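You operate a simulated robot arm through the tools that you are given. There is no shell and no other tool. Be economical: measure what you need, move in short steps, check, and stop when the job is done.

You are at the controls of a simulated robot arm. One attempt, no reset.

Task
Renew the seal on the plug spigot and grease its shoulder first.
Fine: worn seal into the scrap tray; grease from the seal grease tin with the grease swab, swab back on its spot; fresh seal down on the spigot. A coat counts when it lies all over at full strength: go over it till it gets no stronger.

Only the result counts: the job must be done as asked and must still hold three seconds after the hand-in. Knocking over, shifting, dropping, spilling or breaking anything else fails it. Lids that push on must go on centred and level and be pressed home; caps that screw on are set level and turned clockwise until they are tight.

Robot
A 7-joint arm with a two-finger parallel gripper on a trunk, on a base that drives. Base frame: it is fixed to the floor where the robot stands at the start and does not move with it; the origin is under the middle of the robot, x ahead of it, y to its left, z up; the surface under the hand at the start is at about z = 85. Lengths are in cm, angles in rad, forces in N, time in s.
With the tool pointing down near the work surface it reaches from about 52 to 96 cm from the robot's upright axis, wherever it stands. Its first joint turns from -2.897 to 2.897 rad. Places, roughly: grease swab spot [40, -30, 80]; scrap tray [70, -20, 90]; seal grease tin [60, -40, 90]; spigot shoulder [60, 0, 90]. Payload 3.91 kg.
The tool frame sits at the grasp point between the pads (the TCP): z along the fingers, y along the line on which they close. The tips reach 3 cm beyond it. The gripper opens to 11 cm. The fingers are 2 cm wide and 1 cm thick; the gripper's body (4.8 by 11.2 cm) begins 5.5 cm behind the TCP.
Orientation is that of the tool frame in the base frame, as a unit quaternion [w, x, y, z]. With the fingers straight down and closing along the base's y, the tool's x points along the base's -x, its y along +y and its z along -z.

Tools
- The arm moves only by the tool drive_tool. Its argument "commands" is a list of rows, each an object of numbers (a shift or turn left out is 0, a gripper value left out holds the last): "fingers": the gripper command, from -1 (shut) to 1 (fully open), values between in proportion; "dx", "dy", "dz": the shift along the base's x, y, z in units of 500 mm (1.0 is 500 mm); "rx", "ry", "rz": the turn, a rotation vector about the base's x, y, z in units of 180 degrees (1.0 is 180 degrees). In form: [{"fingers": .., "dx": .., "dy": .., "dz": .., "rx": .., "ry": .., "rz": ..}, ...]. A call has 1 to 20 rows; each row is the pose to reach, as a shift and turn from the pose commanded when the call began. A call with a number of a shift or a turn outside -1 to 1 is refused whole. Rows are played at 5 a second. More than 5 cm and 0.15 rad between two rows, or a gripper value outside its range, and nothing of the call is played. Where a pose cannot be reached the arm comes as near as it can. A force on the tool above 60 N (or 10 N above the force at the start of the call, whichever is more), or a blocked arm, ends the call early, and 0.2 s more pass. The fingers move at their own pace (about 7.2 cm/s each) and stop on an object; they squeeze with about 36 N. The grip force told is the motor's: it shows also when the fingers shut on nothing. Time passes only in rows, and 0.2 s behind the last, so rows that repeat a pose let the fingers close. It gives the time, the measured TCP pose, the force on the tool (base axes), the opening and the grip force at its end, in the units of the frame above (readings bear some noise), with the torque about the TCP (base axes, N m) and any sound that the robot's microphone picked up, and new pictures: "show" is both (left out), scene, wrist or none.
- Cameras (640 x 400 px; columns grow to the right, rows downward): "scene" is now at [25.42, -0.69, 139.14]; the picture's right is [-0.07, -1.00, 0.00], its down [-0.68, 0.05, -0.73] and it looks along [0.73, -0.05, -0.68] (base axes); focal length 252 px, centre (320, 200). "wrist" rides on the gripper at [7.2, 1.7, -10.3] in the tool frame; the picture's right is [-0.23, 0.97, 0.00], its down [-0.76, -0.18, -0.62] and it looks along [-0.61, -0.14, 0.78] (tool axes); focal length 222 px, centre (320, 200). There is no depth. A picture from a camera that has moved, and an enlarged one, comes with that camera's place and axes in the base frame and with its lens. The place of the scene camera against the robot may be out by one fixed shift of up to 1.8 cm in any direction.
- lift_body(by): slides the trunk up (or, below 0, down) by that many cm; the arm and the scene camera ride with it, the base frame stays. It gives what a move gives, with no picture.
- roll_base(legs): drives the robot by 1 to 6 legs, each [ahead, left, turn to the left] in cm, cm and rad, along the robot's own axes; the way and the turn of a leg run together, so that a leg with both is an arc; at most 150 cm and 3.142 rad a leg. The arm and the cameras ride along, it lands a little off, and it stops where it bumps. It gives what a move gives, and a new picture of the scene camera.
- aim_head(pan, tilt): turns the head with the scene camera to pan (to the left, within 1.501 rad either way) and tilt (down, from -0.506 to 1.204), counted from straight ahead of the robot. It gives what a move gives, and a new picture of the scene camera.
- inspect(camera, box): a new picture of the part [left, top, right, bottom] of that camera's present view, enlarged. It takes no simulated time.
- job_done(): hands the job in; it is judged then, once.

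Go step by step. Nothing tells you exact positions but the pictures and the camera data: compare them with the known pose of the tool, close in by small moves and look again before you grip or let go. The budget is 120 turns and 260 pictures, counting those below and the enlarged ones. Unless the task says otherwise, let go and move clear before handing in.

The tools are called after ">>>" as name(argument=value, ...) on one line, values as JSON. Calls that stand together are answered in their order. drive_tool: Moves the arm, as the interface text tells. Its arguments: {"type":"object","properties":{"commands":{"type":"array","items":{"type":"object","properties":{"fingers":{"type":"number"},"dx":{"type":"number"},"dy":{"type":"number"},"dz":{"type":"number"},"rx":{"type":"number"},"ry":{"type":"number"},"rz":{"type":"number"}}}},"show":{"type":"string","enum":["both","scene","wrist","none"]}},"required":["commands"]} The other tools are called the same way: lift_body (by) slides the trunk up or down; roll_base (legs) drives the base; aim_head (pan, tilt) turns the head that bears the scene camera; inspect (camera, box) takes an enlarged picture of a part of a camera's view; job_done () hands the job in.

At the start:

```text
time_s: 0.0
tool_pos: [55.02, 8.22, 118.42]
tcp_rot: [0.0, 0.0, 1.0, 0.0]
contact_force: [0.2, -0.1, 0.9]
wrist_torque: [0.0, 0.01, 0.02]
width: 11.0
finger_force: 0.0
trunk travel left (down, up): [-57.5, 10.7]
robot x, y, heading: [0.28, -0.25, 0.001]
head pan, tilt: [-0.07, 0.752]
```

scene: 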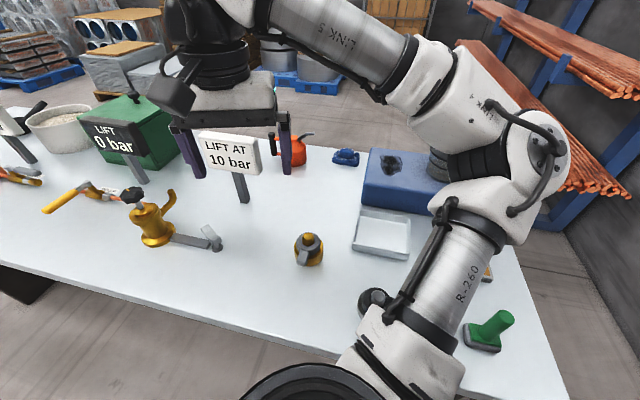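
wrist: 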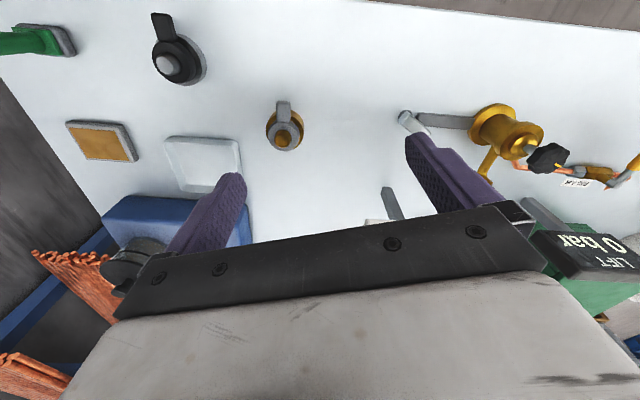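

I see a bench with a valve/pump, a gauge sign, a spigot with a grey seal, trays, a swab and a green-handled thing. First I look closer before moving.

>>> inspect(camera="scene", box=[240, 120, 440, 280])

>>> inspect(camera="wrist", box=[0, 0, 320, 200])

>>> inspect(camera="scene", box=[20, 80, 260, 260])

>>> inspect(camera="wrist", box=[360, 60, 640, 240])

```text
2.50 times, centred on (340, 200) of scene
camera zoom: at [25.42, -0.69, 139.14], right [-0.07, -1.0, 0.0], down [-0.68, 0.05, -0.73], along [0.73, -0.05, -0.68], focal length 631 px, centre (270, 200)
```

zoom: 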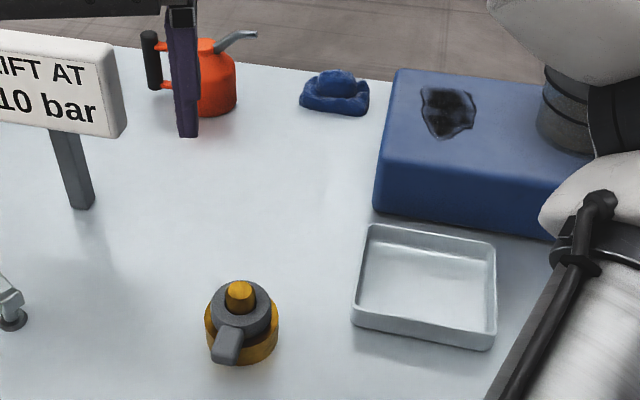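

```text
2.00 times, centred on (160, 100) of wrist
camera zoom: at [47.79, 9.92, 128.89], right [0.23, 0.97, 0.0], down [0.76, -0.18, 0.62], along [0.61, -0.14, -0.78], focal length 444 px, centre (640, 400)
```

zoom: 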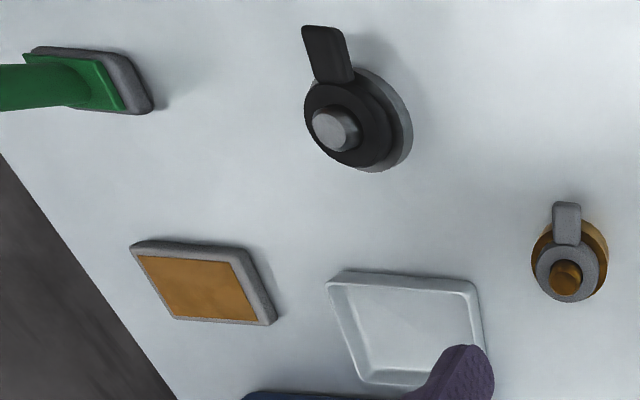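

```text
2.22 times, centred on (140, 170) of scene
camera zoom: at [25.42, -0.69, 139.14], right [-0.07, -1.0, 0.0], down [-0.68, 0.05, -0.73], along [0.73, -0.05, -0.68], focal length 560 px, centre (720, 267)
```

zoom: 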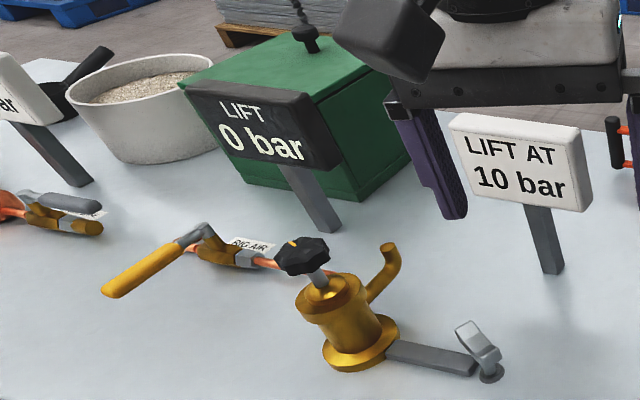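

```text
2.22 times, centred on (500, 150) of wrist
camera zoom: at [47.79, 9.92, 128.89], right [0.23, 0.97, 0.0], down [0.76, -0.18, 0.62], along [0.61, -0.14, -0.78], focal length 494 px, centre (-80, 311)
```

zoom: 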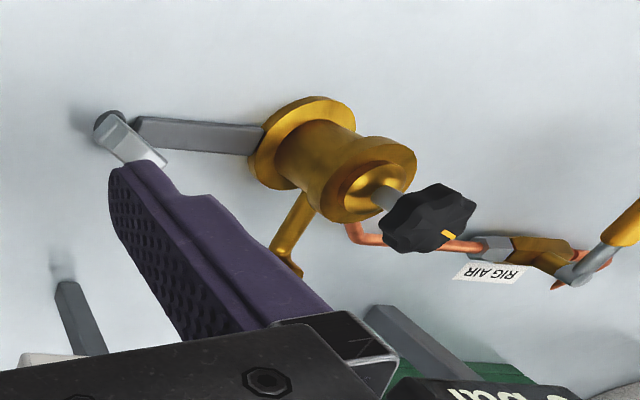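

The rig, gauge and signs look unrelated to this task; the spigot is at about (62, 0), with the worn grey tabbed seal on it. The black seal sits on a stand to the right-front, the tin and the tray are beyond that. I move above the spigot for a close look.

>>> drive_tool(commands=[{"dy": -0.08, "fingers": 0.0}, {"dx": 0.03, "dy": -0.16, "dz": -0.03}, {"dx": 0.06, "dy": -0.2, "dz": -0.1}, {"dx": 0.06, "dy": -0.2, "dz": -0.19}, {"dx": 0.06, "dy": -0.2, "dz": -0.27}, {"dx": 0.06, "dy": -0.2, "dz": -0.3}, {"dx": 0.06, "dy": -0.2, "dz": -0.3}])

>>> inspect(camera="wrist", box=[200, 60, 440, 210])

>>> inspect(camera="wrist", box=[0, 0, 320, 200])

```text
time_s: 1.6
tool_pos: [58.11, -1.92, 103.42]
tcp_rot: [0.0, 0.0, 1.0, 0.0]
contact_force: [0.1, -0.3, 0.1]
wrist_torque: [0.02, -0.06, 0.02]
width: 5.49
finger_force: 0.0
trunk travel left (down, up): [-57.5, 10.7]
robot x, y, heading: [0.29, -0.15, -0.001]
head pan, tilt: [-0.07, 0.752]
camera scene: at [25.42, -0.69, 139.14], right [-0.07, -1.0, 0.0], down [-0.68, 0.05, -0.73], along [0.73, -0.05, -0.68], focal length 252 px, centre (320, 200)
camera wrist: at [50.94, -0.2, 113.85], right [0.23, 0.97, 0.0], down [0.76, -0.18, 0.62], along [0.61, -0.14, -0.78], focal length 222 px, centre (320, 200)
```

scene: 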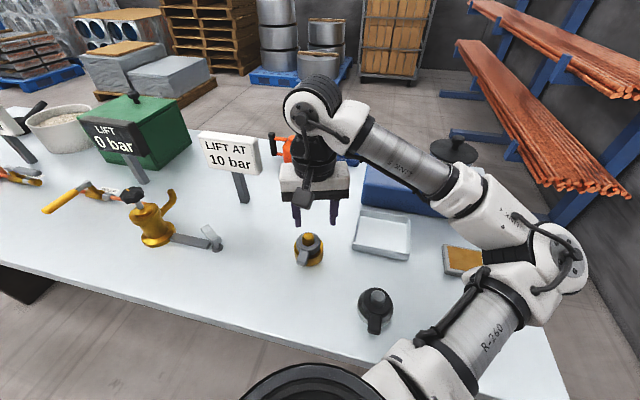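
wrist: 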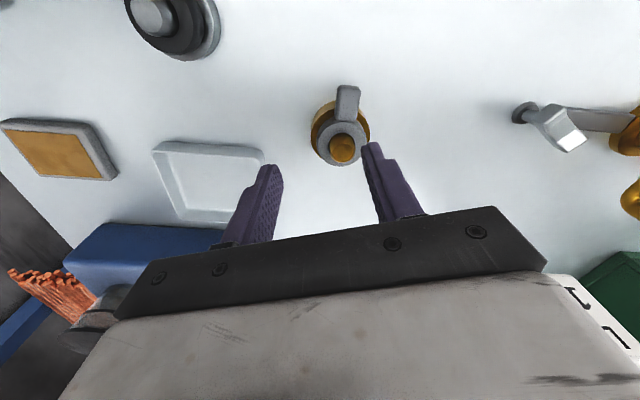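

```text
2.67 times, centred on (320, 135) of wrist
camera zoom: at [50.94, -0.2, 113.85], right [0.23, 0.97, 0.0], down [0.76, -0.18, 0.62], along [0.61, -0.14, -0.78], focal length 592 px, centre (320, 373)
```

zoom: 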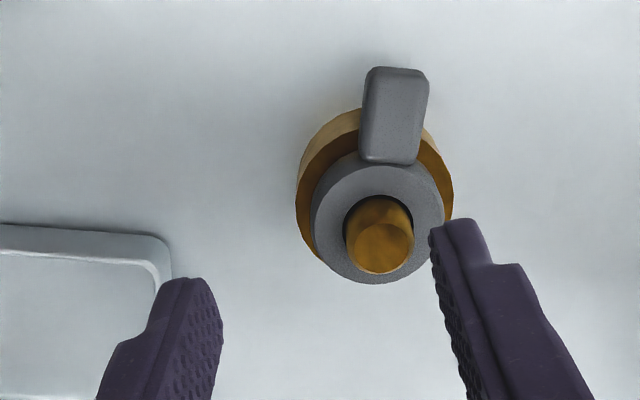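

```text
2.00 times, centred on (160, 100) of wrist
camera zoom: at [50.94, -0.2, 113.85], right [0.23, 0.97, 0.0], down [0.76, -0.18, 0.62], along [0.61, -0.14, -0.78], focal length 444 px, centre (640, 400)
```

zoom: 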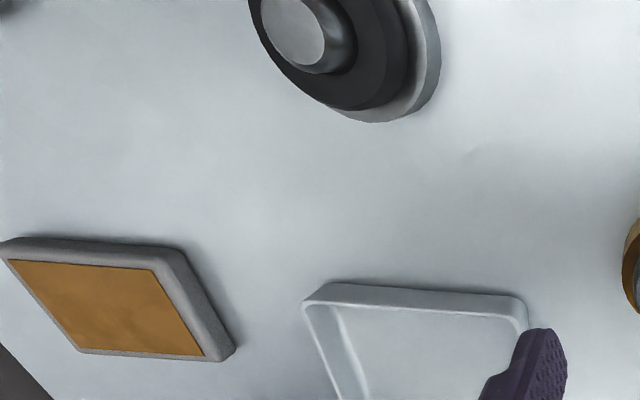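

Worn seal: ring lying on the brass shoulder with a tab towards the robot, slightly tilted up. I need the rest of the bench in view to find the fresh seal and swab.

>>> aim_head(pan=-0.5, tilt=1.0)

>>> inspect(camera="scene", box=[150, 100, 400, 300])

>>> aim_head(pan=0.5, tilt=0.8)

```text
time_s: 2.5
tool_pos: [58.07, -1.93, 103.46]
tcp_rot: [0.0, 0.0, 1.0, 0.0]
contact_force: [-0.2, 0.5, -0.3]
wrist_torque: [0.05, 0.01, 0.03]
width: 5.52
finger_force: 0.1
trunk travel left (down, up): [-57.5, 10.7]
robot x, y, heading: [-0.2, 0.06, -0.001]
head pan, tilt: [-0.499, 1.0]
camera scene: at [23.28, -3.45, 137.24], right [-0.48, -0.88, 0.0], down [-0.74, 0.4, -0.54], along [0.47, -0.26, -0.84], focal length 252 px, centre (320, 200)
```

scene: 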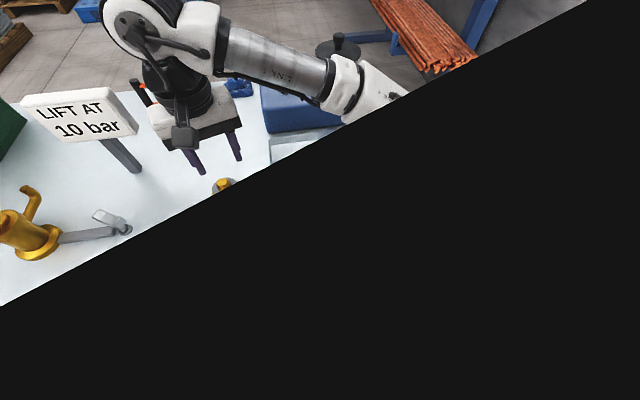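

```text
2.00 times, centred on (275, 200) of scene
camera zoom: at [23.28, -3.45, 137.24], right [-0.48, -0.88, 0.0], down [-0.74, 0.4, -0.54], along [0.47, -0.26, -0.84], focal length 504 px, centre (410, 200)
```

zoom: 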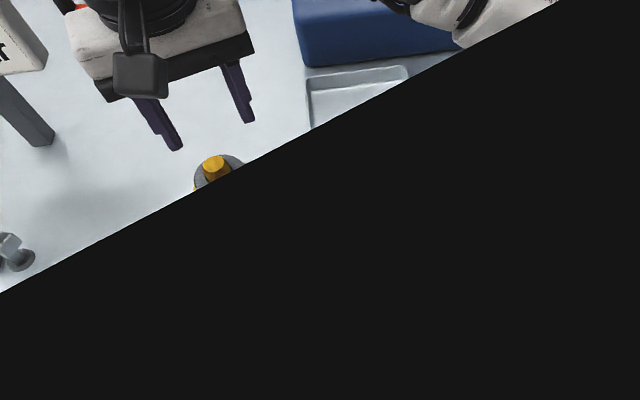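

```text
time_s: 3.8
tool_pos: [58.2, -1.99, 103.36]
tcp_rot: [0.0, -0.001, 1.0, 0.0]
contact_force: [-0.2, -0.1, -0.5]
wrist_torque: [0.04, 0.01, -0.03]
width: 5.5
finger_force: 0.1
trunk travel left (down, up): [-57.5, 10.7]
robot x, y, heading: [0.15, 0.37, -0.001]
head pan, tilt: [0.499, 0.799]
camera scene: at [24.24, 3.74, 138.75], right [0.48, -0.88, 0.0], down [-0.63, -0.34, -0.7], along [0.61, 0.33, -0.72], focal length 252 px, centre (320, 200)
```

scene: 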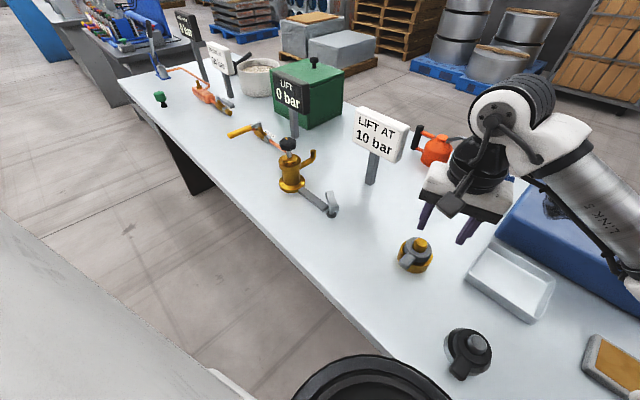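

Only the black tabbed seal (on its grey stand near (47,-13)) is a candidate for the fresh one, and it is too near for the reach. I back the base 12 cm so that all items lie in reach.

>>> roll_base(legs=[[-12, 0, 0]])

>>> aim_head(pan=-0.15, tilt=0.75)

```text
time_s: 5.0
tool_pos: [46.66, -2.09, 103.53]
tcp_rot: [0.002, 0.002, 1.0, 0.0]
contact_force: [0.4, -0.7, 0.0]
wrist_torque: [0.01, -0.01, -0.02]
width: 5.51
finger_force: 0.1
trunk travel left (down, up): [-57.5, 10.7]
robot x, y, heading: [-11.32, 0.18, -0.006]
head pan, tilt: [0.499, 0.799]
camera scene: at [12.7, 3.7, 138.78], right [0.48, -0.88, 0.0], down [-0.63, -0.34, -0.7], along [0.61, 0.33, -0.72], focal length 252 px, centre (320, 200)
```

scene: 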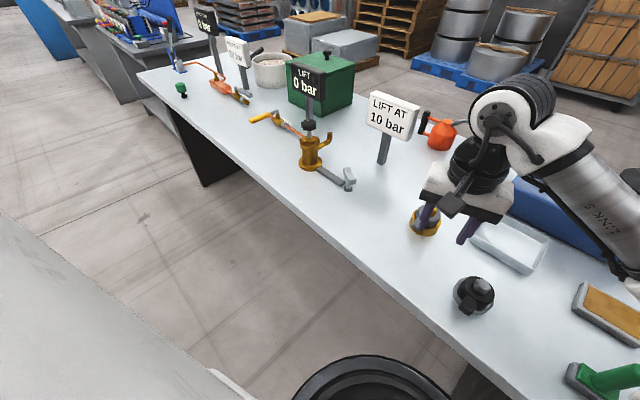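

```text
time_s: 6.0
tool_pos: [46.67, -2.14, 103.42]
tcp_rot: [-0.001, 0.002, 1.0, 0.0]
contact_force: [0.0, -0.7, -0.2]
wrist_torque: [0.03, -0.02, 0.01]
width: 5.47
finger_force: 0.1
trunk travel left (down, up): [-57.5, 10.7]
robot x, y, heading: [-11.08, -0.2, -0.006]
head pan, tilt: [-0.15, 0.75]
camera scene: at [13.89, -1.4, 139.15], right [-0.15, -0.99, 0.0], down [-0.67, 0.1, -0.73], along [0.72, -0.11, -0.68], focal length 252 px, centre (320, 200)
```

scene: 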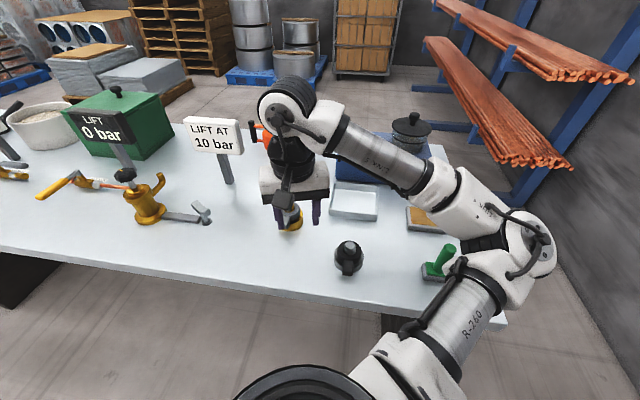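

Now I look at the black seal from above.

>>> drive_tool(commands=[{"dy": -0.09}, {"dx": -0.04, "dy": -0.18}, {"dx": -0.07, "dy": -0.26}, {"dx": -0.07, "dy": -0.26}, {"dx": -0.07, "dy": -0.26}], show="wrist")

>>> inspect(camera="wrist", box=[200, 60, 440, 210])

>>> inspect(camera="wrist", box=[0, 0, 240, 150])

```text
time_s: 7.2
tool_pos: [43.21, -15.16, 103.43]
tcp_rot: [-0.001, 0.001, 1.0, 0.0]
contact_force: [0.1, 0.6, 0.2]
wrist_torque: [-0.02, 0.02, 0.0]
width: 5.51
finger_force: 0.0
trunk travel left (down, up): [-57.5, 10.7]
robot x, y, heading: [-11.57, 0.04, -0.003]
head pan, tilt: [-0.15, 0.75]
camera wrist: at [35.87, -13.32, 113.88], right [0.23, 0.97, 0.0], down [0.76, -0.18, 0.62], along [0.61, -0.14, -0.78], focal length 222 px, centre (320, 200)
```

wrist: 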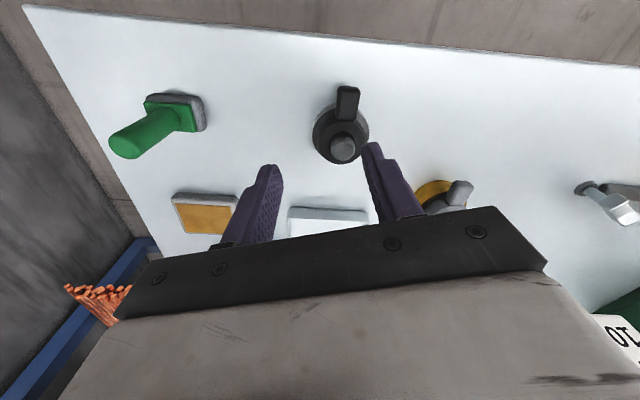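

```text
2.67 times, centred on (320, 135) of wrist
camera zoom: at [35.87, -13.32, 113.88], right [0.23, 0.97, 0.0], down [0.76, -0.18, 0.62], along [0.61, -0.14, -0.78], focal length 592 px, centre (320, 373)
```

zoom: 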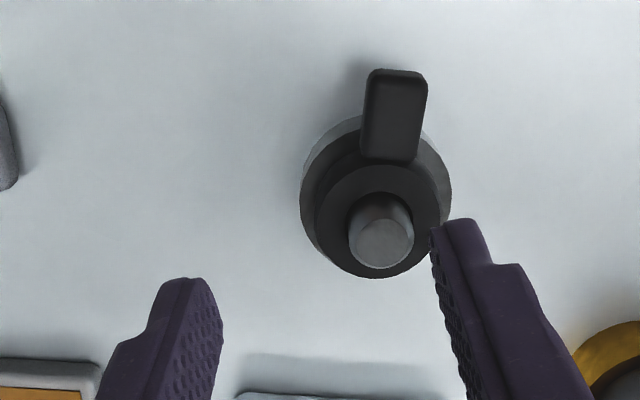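

```text
2.67 times, centred on (120, 75) of wrist
camera zoom: at [35.87, -13.32, 113.88], right [0.23, 0.97, 0.0], down [0.76, -0.18, 0.62], along [0.61, -0.14, -0.78], focal length 592 px, centre (853, 533)
```

zoom: 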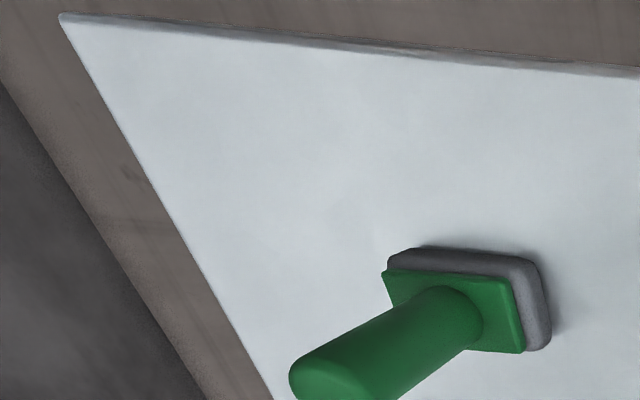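

Both seals look identical in geometry, each with a tab yawed about 13° from -x toward +y. I go over the worn seal's tab with the tool yawed to match.

>>> drive_tool(commands=[{"dx": 0.06, "dy": 0.06, "rz": -0.024}, {"dx": 0.12, "dy": 0.12, "rz": -0.048}, {"dx": 0.18, "dy": 0.18, "rz": -0.072}, {"dx": 0.22, "dy": 0.25, "rz": -0.072}, {"dx": 0.28, "dy": 0.32, "dz": -0.06, "rz": -0.072}, {"dx": 0.28, "dy": 0.32, "dz": -0.09, "rz": -0.072}, {"dx": 0.28, "dy": 0.32, "dz": -0.09, "rz": -0.072}])

>>> inspect(camera="wrist", box=[200, 60, 440, 210])

>>> inspect(camera="scene", box=[220, 150, 380, 250])

```text
refused: row 5 steps farther than a row can; nothing moved
```

```text
2.67 times, centred on (320, 135) of wrist
camera zoom: at [35.87, -13.32, 113.88], right [0.23, 0.97, 0.0], down [0.76, -0.18, 0.62], along [0.61, -0.14, -0.78], focal length 592 px, centre (320, 373)
```

zoom: 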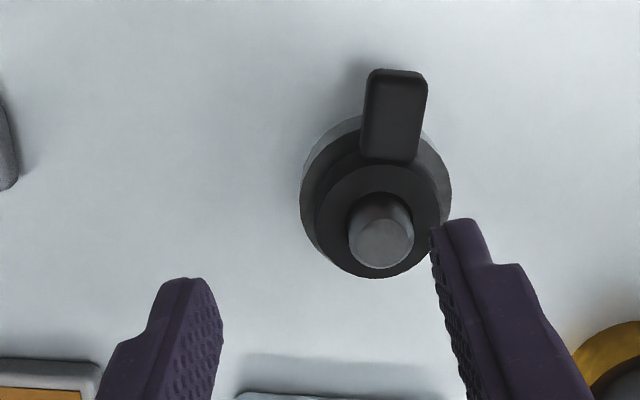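

```text
4.00 times, centred on (300, 200) of scene
camera zoom: at [13.88, -1.41, 139.15], right [-0.15, -0.99, 0.0], down [-0.67, 0.1, -0.73], along [0.72, -0.11, -0.68], focal length 1009 px, centre (400, 200)
```

zoom: 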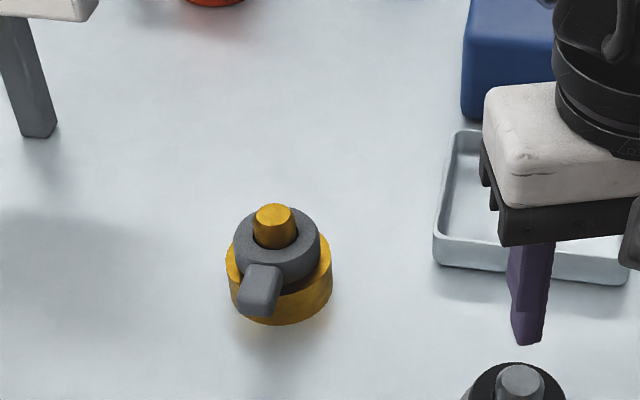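

The worn seal is a thick ring on the brass drum with its tab jutting out. I repeat the move with smaller steps.

>>> drive_tool(commands=[{"dx": 0.05, "dy": 0.05, "rz": -0.024}, {"dx": 0.1, "dy": 0.11, "rz": -0.048}, {"dx": 0.15, "dy": 0.17, "rz": -0.072}, {"dx": 0.2, "dy": 0.23, "rz": -0.072}, {"dx": 0.25, "dy": 0.29, "dz": -0.03, "rz": -0.072}, {"dx": 0.28, "dy": 0.32, "dz": -0.09, "rz": -0.072}, {"dx": 0.28, "dy": 0.32, "dz": -0.09, "rz": -0.072}])

>>> inspect(camera="wrist", box=[200, 60, 440, 210])

>>> inspect(camera="scene", box=[220, 150, 380, 250])

```text
time_s: 8.8
tool_pos: [57.17, 0.67, 98.81]
tcp_rot: [-0.001, 0.115, 0.993, 0.0]
contact_force: [0.2, -0.4, -0.1]
wrist_torque: [0.0, 0.0, -0.02]
width: 5.51
finger_force: 0.0
trunk travel left (down, up): [-57.5, 10.7]
robot x, y, heading: [-11.51, 0.01, -0.0]
head pan, tilt: [-0.15, 0.75]
camera scene: at [13.87, -1.41, 139.15], right [-0.15, -0.99, 0.0], down [-0.67, 0.1, -0.73], along [0.72, -0.11, -0.68], focal length 252 px, centre (320, 200)
camera wrist: at [50.68, 4.11, 109.3], right [0.44, 0.9, 0.0], down [0.7, -0.35, 0.62], along [0.56, -0.28, -0.78], focal length 222 px, centre (320, 200)
```

scene: 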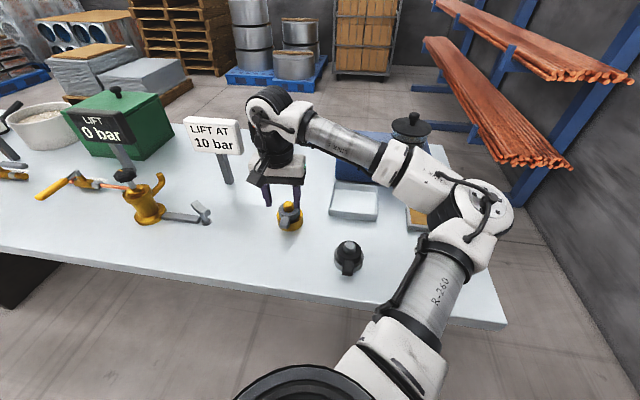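
wrist: 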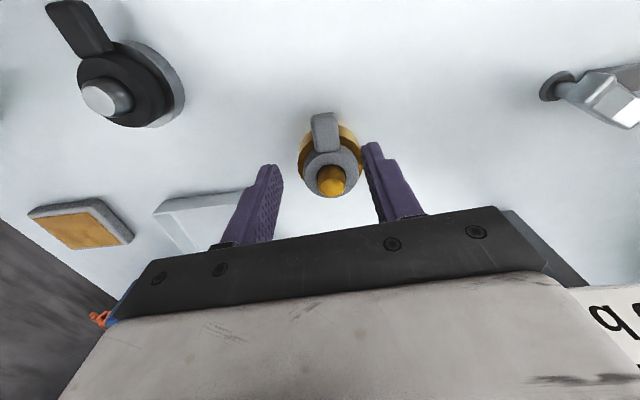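

```text
2.67 times, centred on (320, 135) of wrist
camera zoom: at [50.68, 4.11, 109.3], right [0.44, 0.9, 0.0], down [0.7, -0.35, 0.62], along [0.56, -0.28, -0.78], focal length 592 px, centre (320, 373)
```

zoom: 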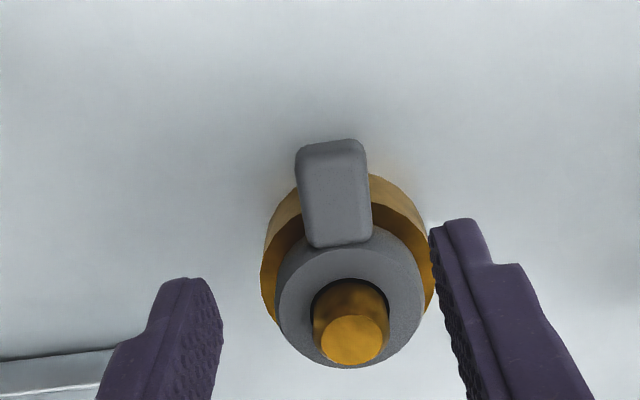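

```text
4.00 times, centred on (300, 200) of scene
camera zoom: at [13.87, -1.41, 139.15], right [-0.15, -0.99, 0.0], down [-0.67, 0.1, -0.73], along [0.72, -0.11, -0.68], focal length 1009 px, centre (400, 200)
```

zoom: 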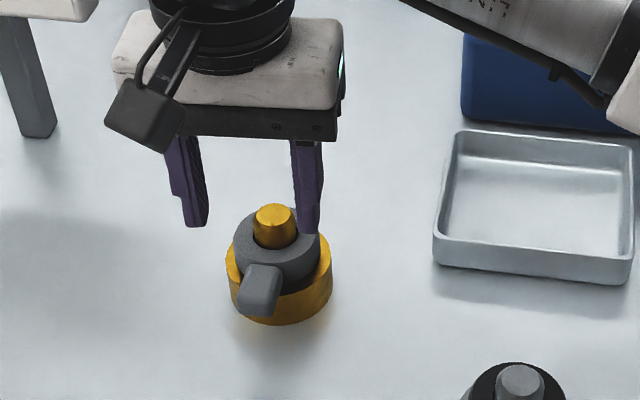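

Triangulated from two wrist views: pin top at (62.15, -0.2, 92.2), tab end near (56.6, 1.6, 89), tab yaw ≈18°. I descend with open fingers around the tab.

>>> drive_tool(commands=[{"dx": 0.0086, "dy": 0.012, "rz": -0.028}, {"dx": 0.0086, "dy": 0.012, "dz": -0.07, "rz": -0.028}, {"dx": 0.0086, "dy": 0.012, "dz": -0.13, "rz": -0.028}, {"dx": 0.0086, "dy": 0.012, "dz": -0.17, "rz": -0.028}, {"dx": 0.0086, "dy": 0.012, "dz": -0.186, "rz": -0.028}, {"dx": 0.0086, "dy": 0.012, "dz": -0.186, "rz": -0.028}])

>>> inspect(camera="wrist", box=[200, 60, 440, 210])

>>> inspect(camera="scene", box=[220, 150, 380, 250])

```text
time_s: 10.2
tool_pos: [57.45, 1.58, 89.45]
tcp_rot: [0.0, 0.158, 0.987, 0.0]
contact_force: [0.7, 0.3, -0.1]
wrist_torque: [-0.04, 0.01, -0.01]
width: 5.47
finger_force: 0.0
trunk travel left (down, up): [-57.5, 10.7]
robot x, y, heading: [-11.68, -0.32, -0.002]
head pan, tilt: [-0.15, 0.75]
camera scene: at [13.89, -1.41, 139.15], right [-0.15, -0.99, 0.0], down [-0.67, 0.1, -0.73], along [0.72, -0.11, -0.68], focal length 252 px, centre (320, 200)
camera wrist: at [51.25, 5.44, 99.95], right [0.52, 0.85, 0.0], down [0.67, -0.41, 0.62], along [0.53, -0.32, -0.78], focal length 222 px, centre (320, 200)
```

scene: 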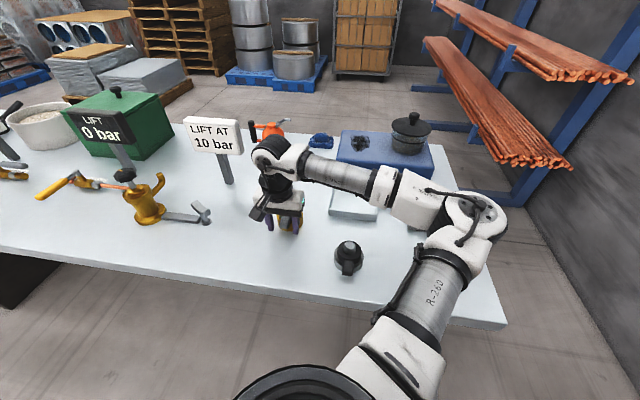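
wrist: 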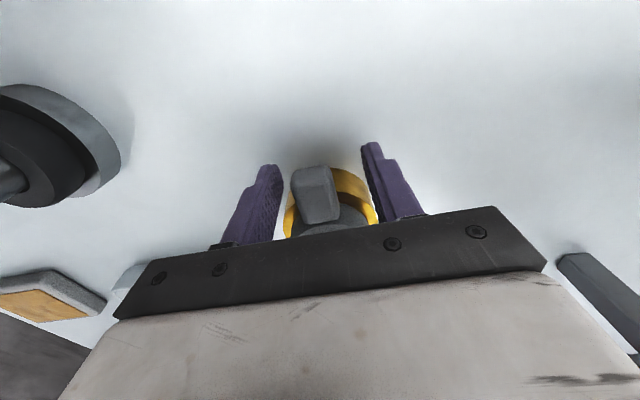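

```text
2.67 times, centred on (320, 135) of wrist
camera zoom: at [51.25, 5.44, 99.95], right [0.52, 0.85, 0.0], down [0.67, -0.41, 0.62], along [0.53, -0.32, -0.78], focal length 592 px, centre (320, 373)
```

zoom: 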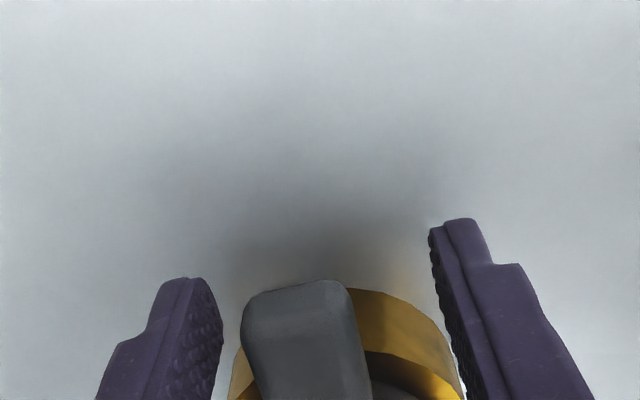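

```text
4.00 times, centred on (300, 200) of scene
camera zoom: at [13.89, -1.41, 139.15], right [-0.15, -0.99, 0.0], down [-0.67, 0.1, -0.73], along [0.72, -0.11, -0.68], focal length 1009 px, centre (400, 200)
```

zoom: 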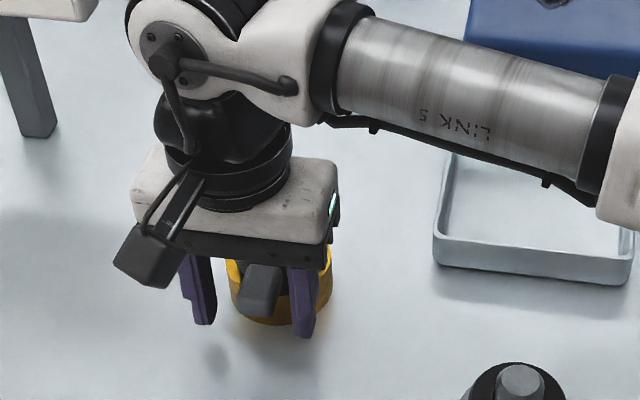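

Fingers straddle the tab, slightly too far to +y. I shift 0.4 cm, close, and check the grip.

>>> drive_tool(commands=[{"dy": -0.008, "dx": -0.002}, {"dy": -0.008, "dx": -0.002, "fingers": -0.3}, {"dy": -0.008, "dx": -0.002, "fingers": -1}, {"dy": -0.008, "dx": -0.002, "fingers": -1}, {"dy": -0.008, "dx": -0.002, "fingers": -1}])

```text
time_s: 11.4
tool_pos: [57.39, 1.11, 89.67]
tcp_rot: [0.0, 0.158, 0.987, 0.0]
contact_force: [0.0, 0.2, 0.2]
wrist_torque: [0.03, 0.0, 0.0]
width: 2.35
finger_force: 36.4
trunk travel left (down, up): [-57.5, 10.7]
robot x, y, heading: [-11.68, 0.25, -0.002]
head pan, tilt: [-0.15, 0.75]
camera scene: at [13.89, -1.41, 139.15], right [-0.15, -0.99, 0.0], down [-0.67, 0.1, -0.73], along [0.72, -0.11, -0.68], focal length 252 px, centre (320, 200)
camera wrist: at [51.19, 5.05, 100.1], right [0.52, 0.85, 0.0], down [0.67, -0.41, 0.62], along [0.53, -0.32, -0.78], focal length 222 px, centre (320, 200)
```

scene: 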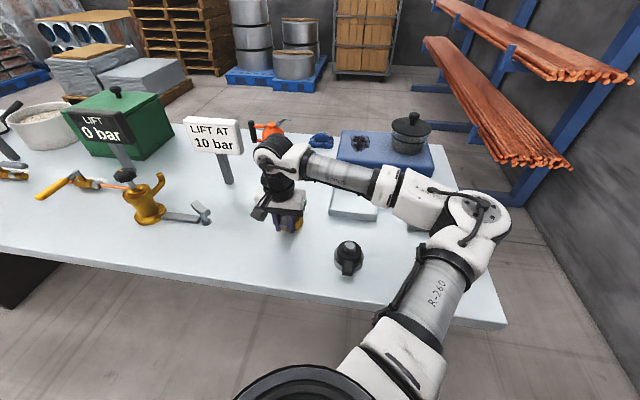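
wrist: 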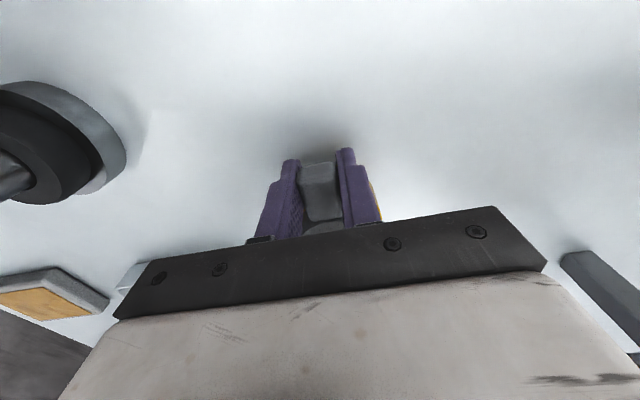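

Tab gripped (2.35 cm wide). I lift straight up slowly.

>>> drive_tool(commands=[{"dz": 0.015}, {"dz": 0.03}, {"dz": 0.05}, {"dz": 0.08}, {"dz": 0.13}, {"dz": 0.19}, {"dz": 0.2}, {"dz": 0.2}])

>>> inspect(camera="scene", box=[220, 150, 460, 300])

>>> inspect(camera="wrist", box=[200, 60, 440, 210])

```text
time_s: 13.2
tool_pos: [57.45, 1.07, 99.66]
tcp_rot: [0.0, 0.157, 0.988, 0.0]
contact_force: [0.4, -0.1, 0.0]
wrist_torque: [0.0, 0.01, 0.0]
width: 2.32
finger_force: 36.5
trunk travel left (down, up): [-57.5, 10.7]
robot x, y, heading: [-11.63, -0.24, -0.005]
head pan, tilt: [-0.15, 0.75]
camera scene: at [13.89, -1.41, 139.15], right [-0.15, -0.99, 0.0], down [-0.67, 0.1, -0.73], along [0.72, -0.11, -0.68], focal length 252 px, centre (320, 200)
camera wrist: at [51.22, 5.03, 110.15], right [0.52, 0.85, 0.0], down [0.67, -0.41, 0.62], along [0.53, -0.32, -0.78], focal length 222 px, centre (320, 200)
```

scene: 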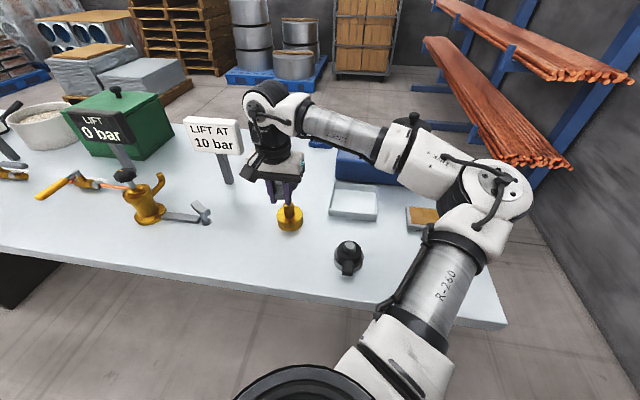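
wrist: 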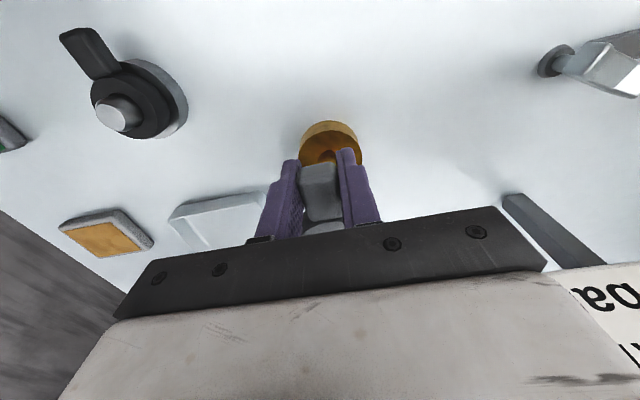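

```text
2.67 times, centred on (340, 225) of scene
camera zoom: at [13.89, -1.41, 139.15], right [-0.15, -0.99, 0.0], down [-0.67, 0.1, -0.73], along [0.72, -0.11, -0.68], focal length 673 px, centre (267, 133)
```

zoom: 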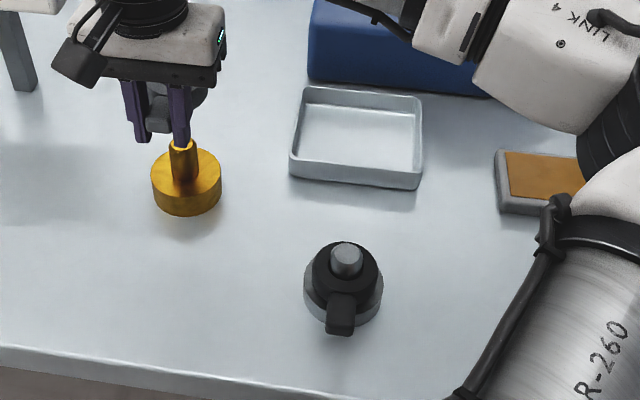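

```text
2.67 times, centred on (320, 135) of wrist
camera zoom: at [51.22, 5.03, 110.15], right [0.52, 0.85, 0.0], down [0.67, -0.41, 0.62], along [0.53, -0.32, -0.78], focal length 592 px, centre (320, 373)
```

zoom: 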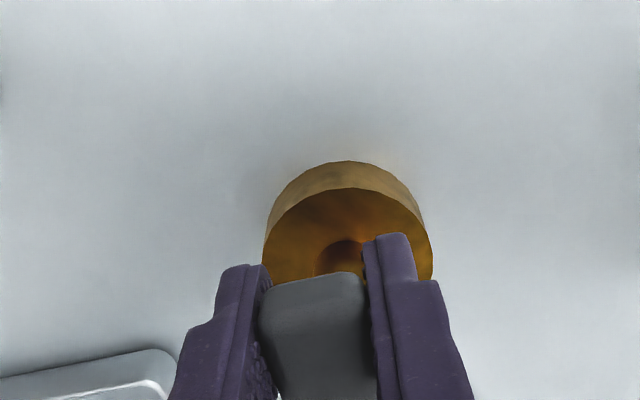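

The worn seal is off; the shoulder is the top of the brass drum. Tray centre is near (67, -20); I carry the seal there and lower it in.

>>> drive_tool(commands=[{"dx": 0.025, "dy": -0.07}, {"dx": 0.055, "dy": -0.15}, {"dx": 0.085, "dy": -0.235}, {"dx": 0.115, "dy": -0.32}, {"dx": 0.142, "dy": -0.4}, {"dx": 0.142, "dy": -0.408}, {"dx": 0.142, "dy": -0.408, "dz": -0.06}, {"dx": 0.142, "dy": -0.408, "dz": -0.11}, {"dx": 0.142, "dy": -0.408, "dz": -0.13}, {"dx": 0.142, "dy": -0.408, "dz": -0.13}])

>>> inspect(camera="scene", box=[280, 140, 440, 240])

```text
time_s: 15.4
tool_pos: [64.55, -19.34, 93.13]
tcp_rot: [-0.001, 0.158, 0.987, 0.0]
contact_force: [-0.3, -1.3, 0.2]
wrist_torque: [0.01, 0.02, 0.01]
width: 2.31
finger_force: 35.4
trunk travel left (down, up): [-57.5, 10.7]
robot x, y, heading: [-11.39, -0.02, 0.0]
head pan, tilt: [-0.15, 0.75]
camera scene: at [13.89, -1.41, 139.15], right [-0.15, -0.99, 0.0], down [-0.67, 0.1, -0.73], along [0.72, -0.11, -0.68], focal length 252 px, centre (320, 200)
camera wrist: at [58.32, -15.32, 103.5], right [0.52, 0.85, 0.0], down [0.67, -0.41, 0.62], along [0.53, -0.32, -0.78], focal length 222 px, centre (320, 200)
```

scene: 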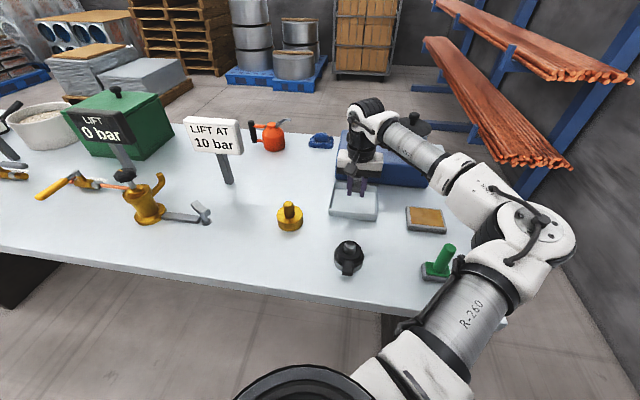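
wrist: 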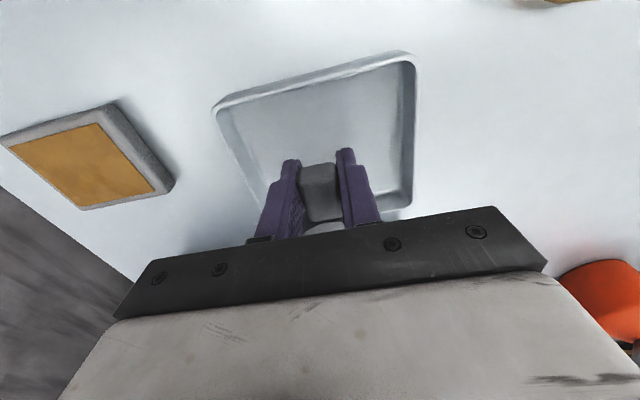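

```text
4.00 times, centred on (360, 190) of scene
camera zoom: at [13.89, -1.41, 139.15], right [-0.15, -0.99, 0.0], down [-0.67, 0.1, -0.73], along [0.72, -0.11, -0.68], focal length 1009 px, centre (160, 240)
```

zoom: 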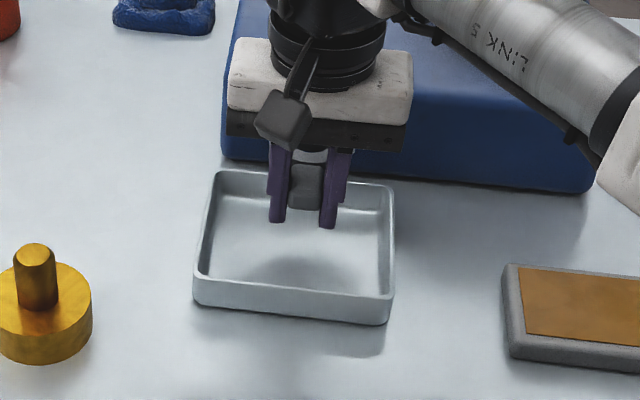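

Position inside the tray is right. I nudge 0.8 cm toward the middle, lower, and release.

>>> drive_tool(commands=[{"dx": -0.016, "dz": -0.03}, {"dx": -0.016, "dz": -0.06}, {"dx": -0.016, "dz": -0.075}, {"dx": -0.016, "dz": -0.075}, {"dx": -0.016, "dz": -0.075}], show="scene")

>>> inspect(camera="scene", box=[300, 150, 400, 225])

```text
time_s: 16.6
tool_pos: [63.82, -19.24, 89.35]
tcp_rot: [0.001, 0.159, 0.987, 0.0]
contact_force: [0.3, 0.0, -0.9]
wrist_torque: [0.04, 0.01, 0.01]
width: 2.31
finger_force: 35.3
trunk travel left (down, up): [-57.5, 10.7]
robot x, y, heading: [-11.69, 0.15, 0.0]
head pan, tilt: [-0.15, 0.75]
camera scene: at [13.89, -1.41, 139.15], right [-0.15, -0.99, 0.0], down [-0.67, 0.1, -0.73], along [0.72, -0.11, -0.68], focal length 252 px, centre (320, 200)
```

scene: 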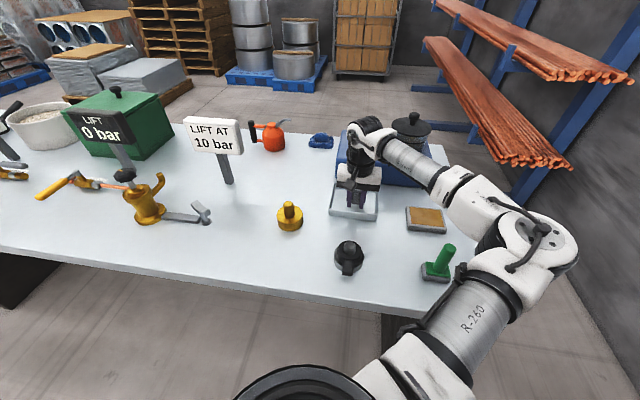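

```text
5.33 times, centred on (350, 188) of scene
camera zoom: at [13.89, -1.41, 139.15], right [-0.15, -0.99, 0.0], down [-0.67, 0.1, -0.73], along [0.72, -0.11, -0.68], focal length 1345 px, centre (160, 267)
```

zoom: 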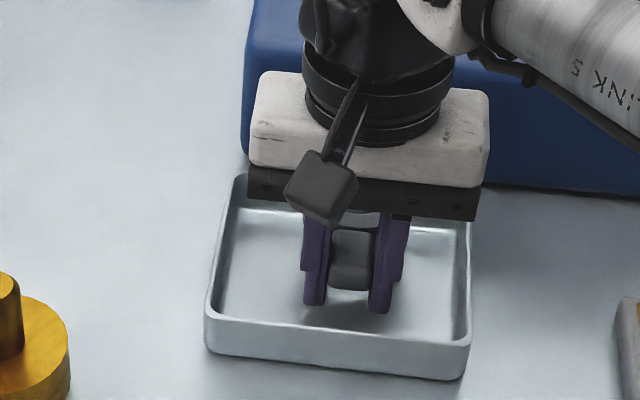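

Just above the tray floor; I lower a bit more, then open gently and rise.

>>> drive_tool(commands=[{"dz": -0.006}, {"dz": -0.01}, {"dz": -0.01, "fingers": -0.5}, {"dz": -0.01, "fingers": -0.3}, {"dz": -0.01, "fingers": -0.2}, {"dz": -0.01, "fingers": -0.2}, {"dz": 0.04, "fingers": -0.2}, {"dz": 0.12, "fingers": -0.2}, {"dz": 0.2, "fingers": -0.2}, {"dz": 0.28}, {"dz": 0.34}])

>>> inspect(camera="scene", box=[300, 150, 400, 225])

>>> inspect(camera="wrist", box=[200, 60, 440, 210])

```text
time_s: 19.0
tool_pos: [63.97, -19.37, 106.29]
tcp_rot: [0.0, 0.158, 0.987, 0.001]
contact_force: [0.4, 0.8, -0.3]
wrist_torque: [0.02, -0.02, 0.0]
width: 4.4
finger_force: 0.0
trunk travel left (down, up): [-57.5, 10.7]
robot x, y, heading: [-11.55, 0.12, -0.0]
head pan, tilt: [-0.15, 0.75]
camera scene: at [13.87, -1.4, 139.15], right [-0.15, -0.99, 0.0], down [-0.67, 0.1, -0.73], along [0.72, -0.11, -0.68], focal length 252 px, centre (320, 200)
camera wrist: at [57.76, -15.46, 116.74], right [0.52, 0.85, 0.0], down [0.67, -0.41, 0.62], along [0.53, -0.32, -0.78], focal length 222 px, centre (320, 200)
```

scene: 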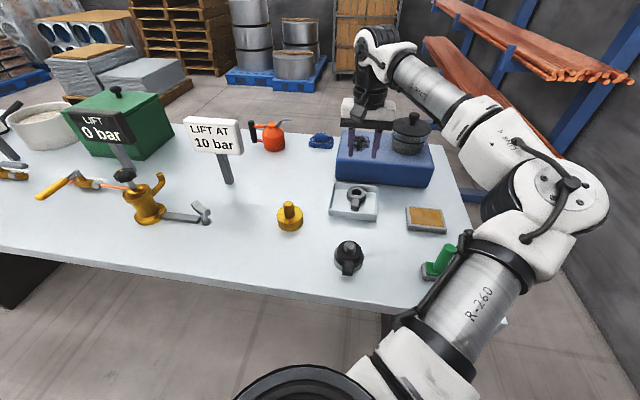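
wrist: 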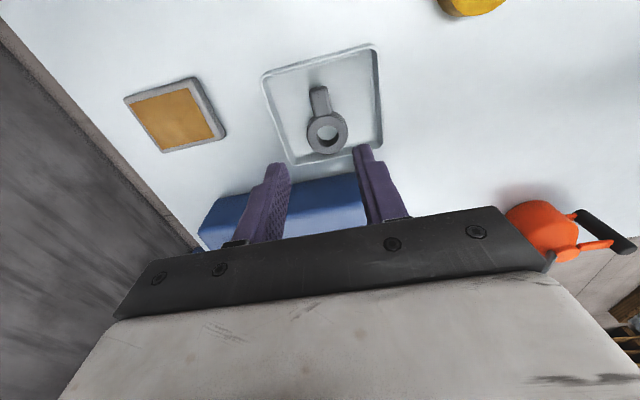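

```text
5.33 times, centred on (350, 188) of scene
camera zoom: at [13.87, -1.4, 139.15], right [-0.15, -0.99, 0.0], down [-0.67, 0.1, -0.73], along [0.72, -0.11, -0.68], focal length 1345 px, centre (160, 267)
```

zoom: 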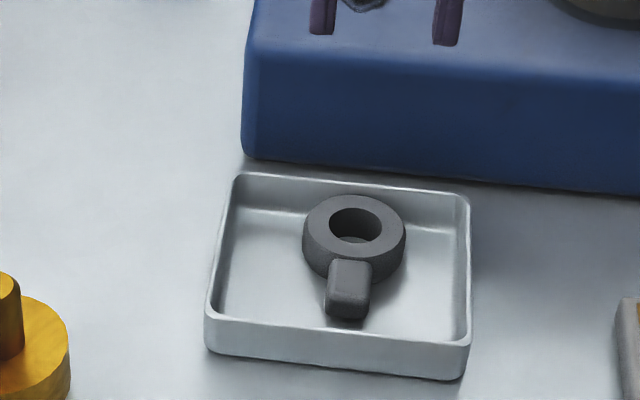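

```text
2.67 times, centred on (320, 135) of wrist
camera zoom: at [57.76, -15.46, 116.74], right [0.52, 0.85, 0.0], down [0.67, -0.41, 0.62], along [0.53, -0.32, -0.78], focal length 592 px, centre (320, 373)
```

zoom: 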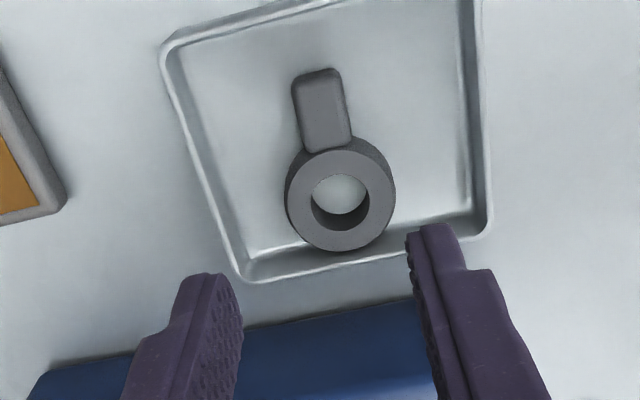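

The worn seal lies in the tray. Next the swab, near (40, -32) with a vertical handle up to about z=95; I move to look at it from above.

>>> drive_tool(commands=[{"dx": -0.08, "dy": -0.04, "rz": 0.03, "fingers": 0.1}, {"dx": -0.16, "dy": -0.08, "rz": 0.06}, {"dx": -0.24, "dy": -0.12, "rz": 0.09}, {"dx": -0.32, "dy": -0.16, "rz": 0.1}, {"dx": -0.4, "dy": -0.2, "rz": 0.1}, {"dx": -0.48, "dy": -0.24, "rz": 0.1}, {"dx": -0.56, "dy": -0.29, "rz": 0.1}, {"dx": -0.56, "dy": -0.29, "rz": 0.1}])

>>> inspect(camera="wrist", box=[200, 60, 440, 210])

>>> inspect(camera="scene", box=[380, 180, 500, 300])

```text
time_s: 20.8
tool_pos: [35.86, -33.8, 106.67]
tcp_rot: [0.0, 0.002, 1.0, 0.0]
contact_force: [-0.3, 0.2, -0.4]
wrist_torque: [-0.01, 0.02, 0.01]
width: 6.03
finger_force: 0.1
trunk travel left (down, up): [-57.5, 10.7]
robot x, y, heading: [-11.56, 0.23, 0.0]
head pan, tilt: [-0.15, 0.75]
camera scene: at [13.9, -1.41, 139.15], right [-0.15, -0.99, 0.0], down [-0.67, 0.1, -0.73], along [0.72, -0.11, -0.68], focal length 252 px, centre (320, 200)
camera wrist: at [28.65, -32.06, 117.08], right [0.23, 0.97, 0.0], down [0.76, -0.18, 0.62], along [0.61, -0.14, -0.78], focal length 222 px, centre (320, 200)
```

scene: 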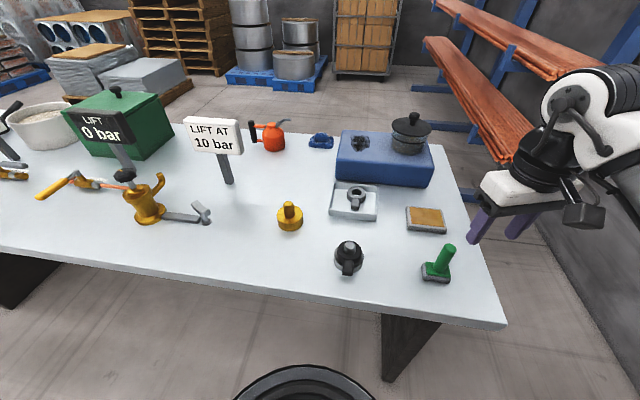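
wrist: 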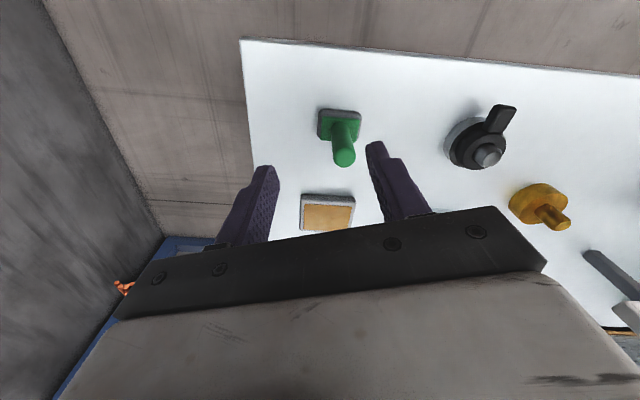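

```text
2.67 times, centred on (320, 135) of wrist
camera zoom: at [28.65, -32.06, 117.08], right [0.23, 0.97, 0.0], down [0.76, -0.18, 0.62], along [0.61, -0.14, -0.78], focal length 592 px, centre (320, 373)
```

zoom: 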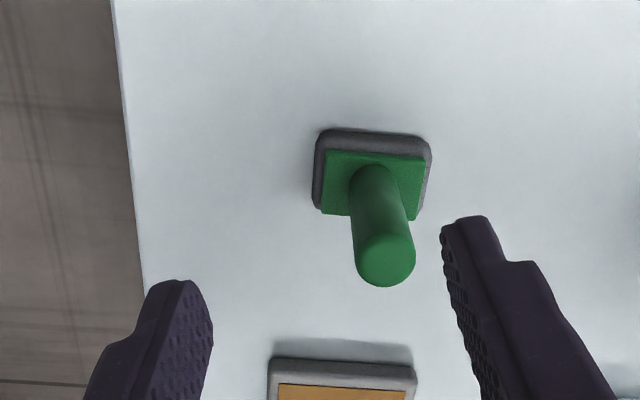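

```text
3.33 times, centred on (440, 240) of scene
camera zoom: at [13.9, -1.41, 139.15], right [-0.15, -0.99, 0.0], down [-0.67, 0.1, -0.73], along [0.72, -0.11, -0.68], focal length 841 px, centre (-80, 67)
```

zoom: 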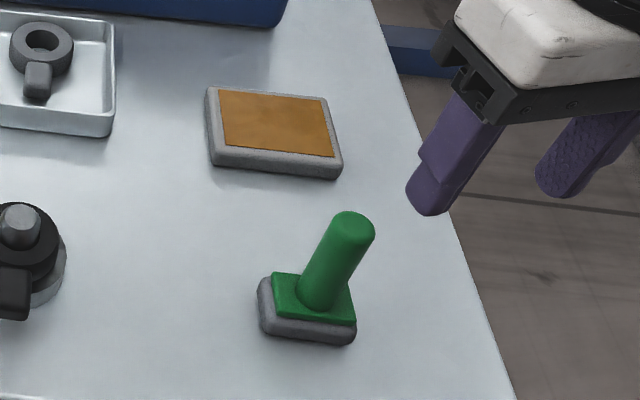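

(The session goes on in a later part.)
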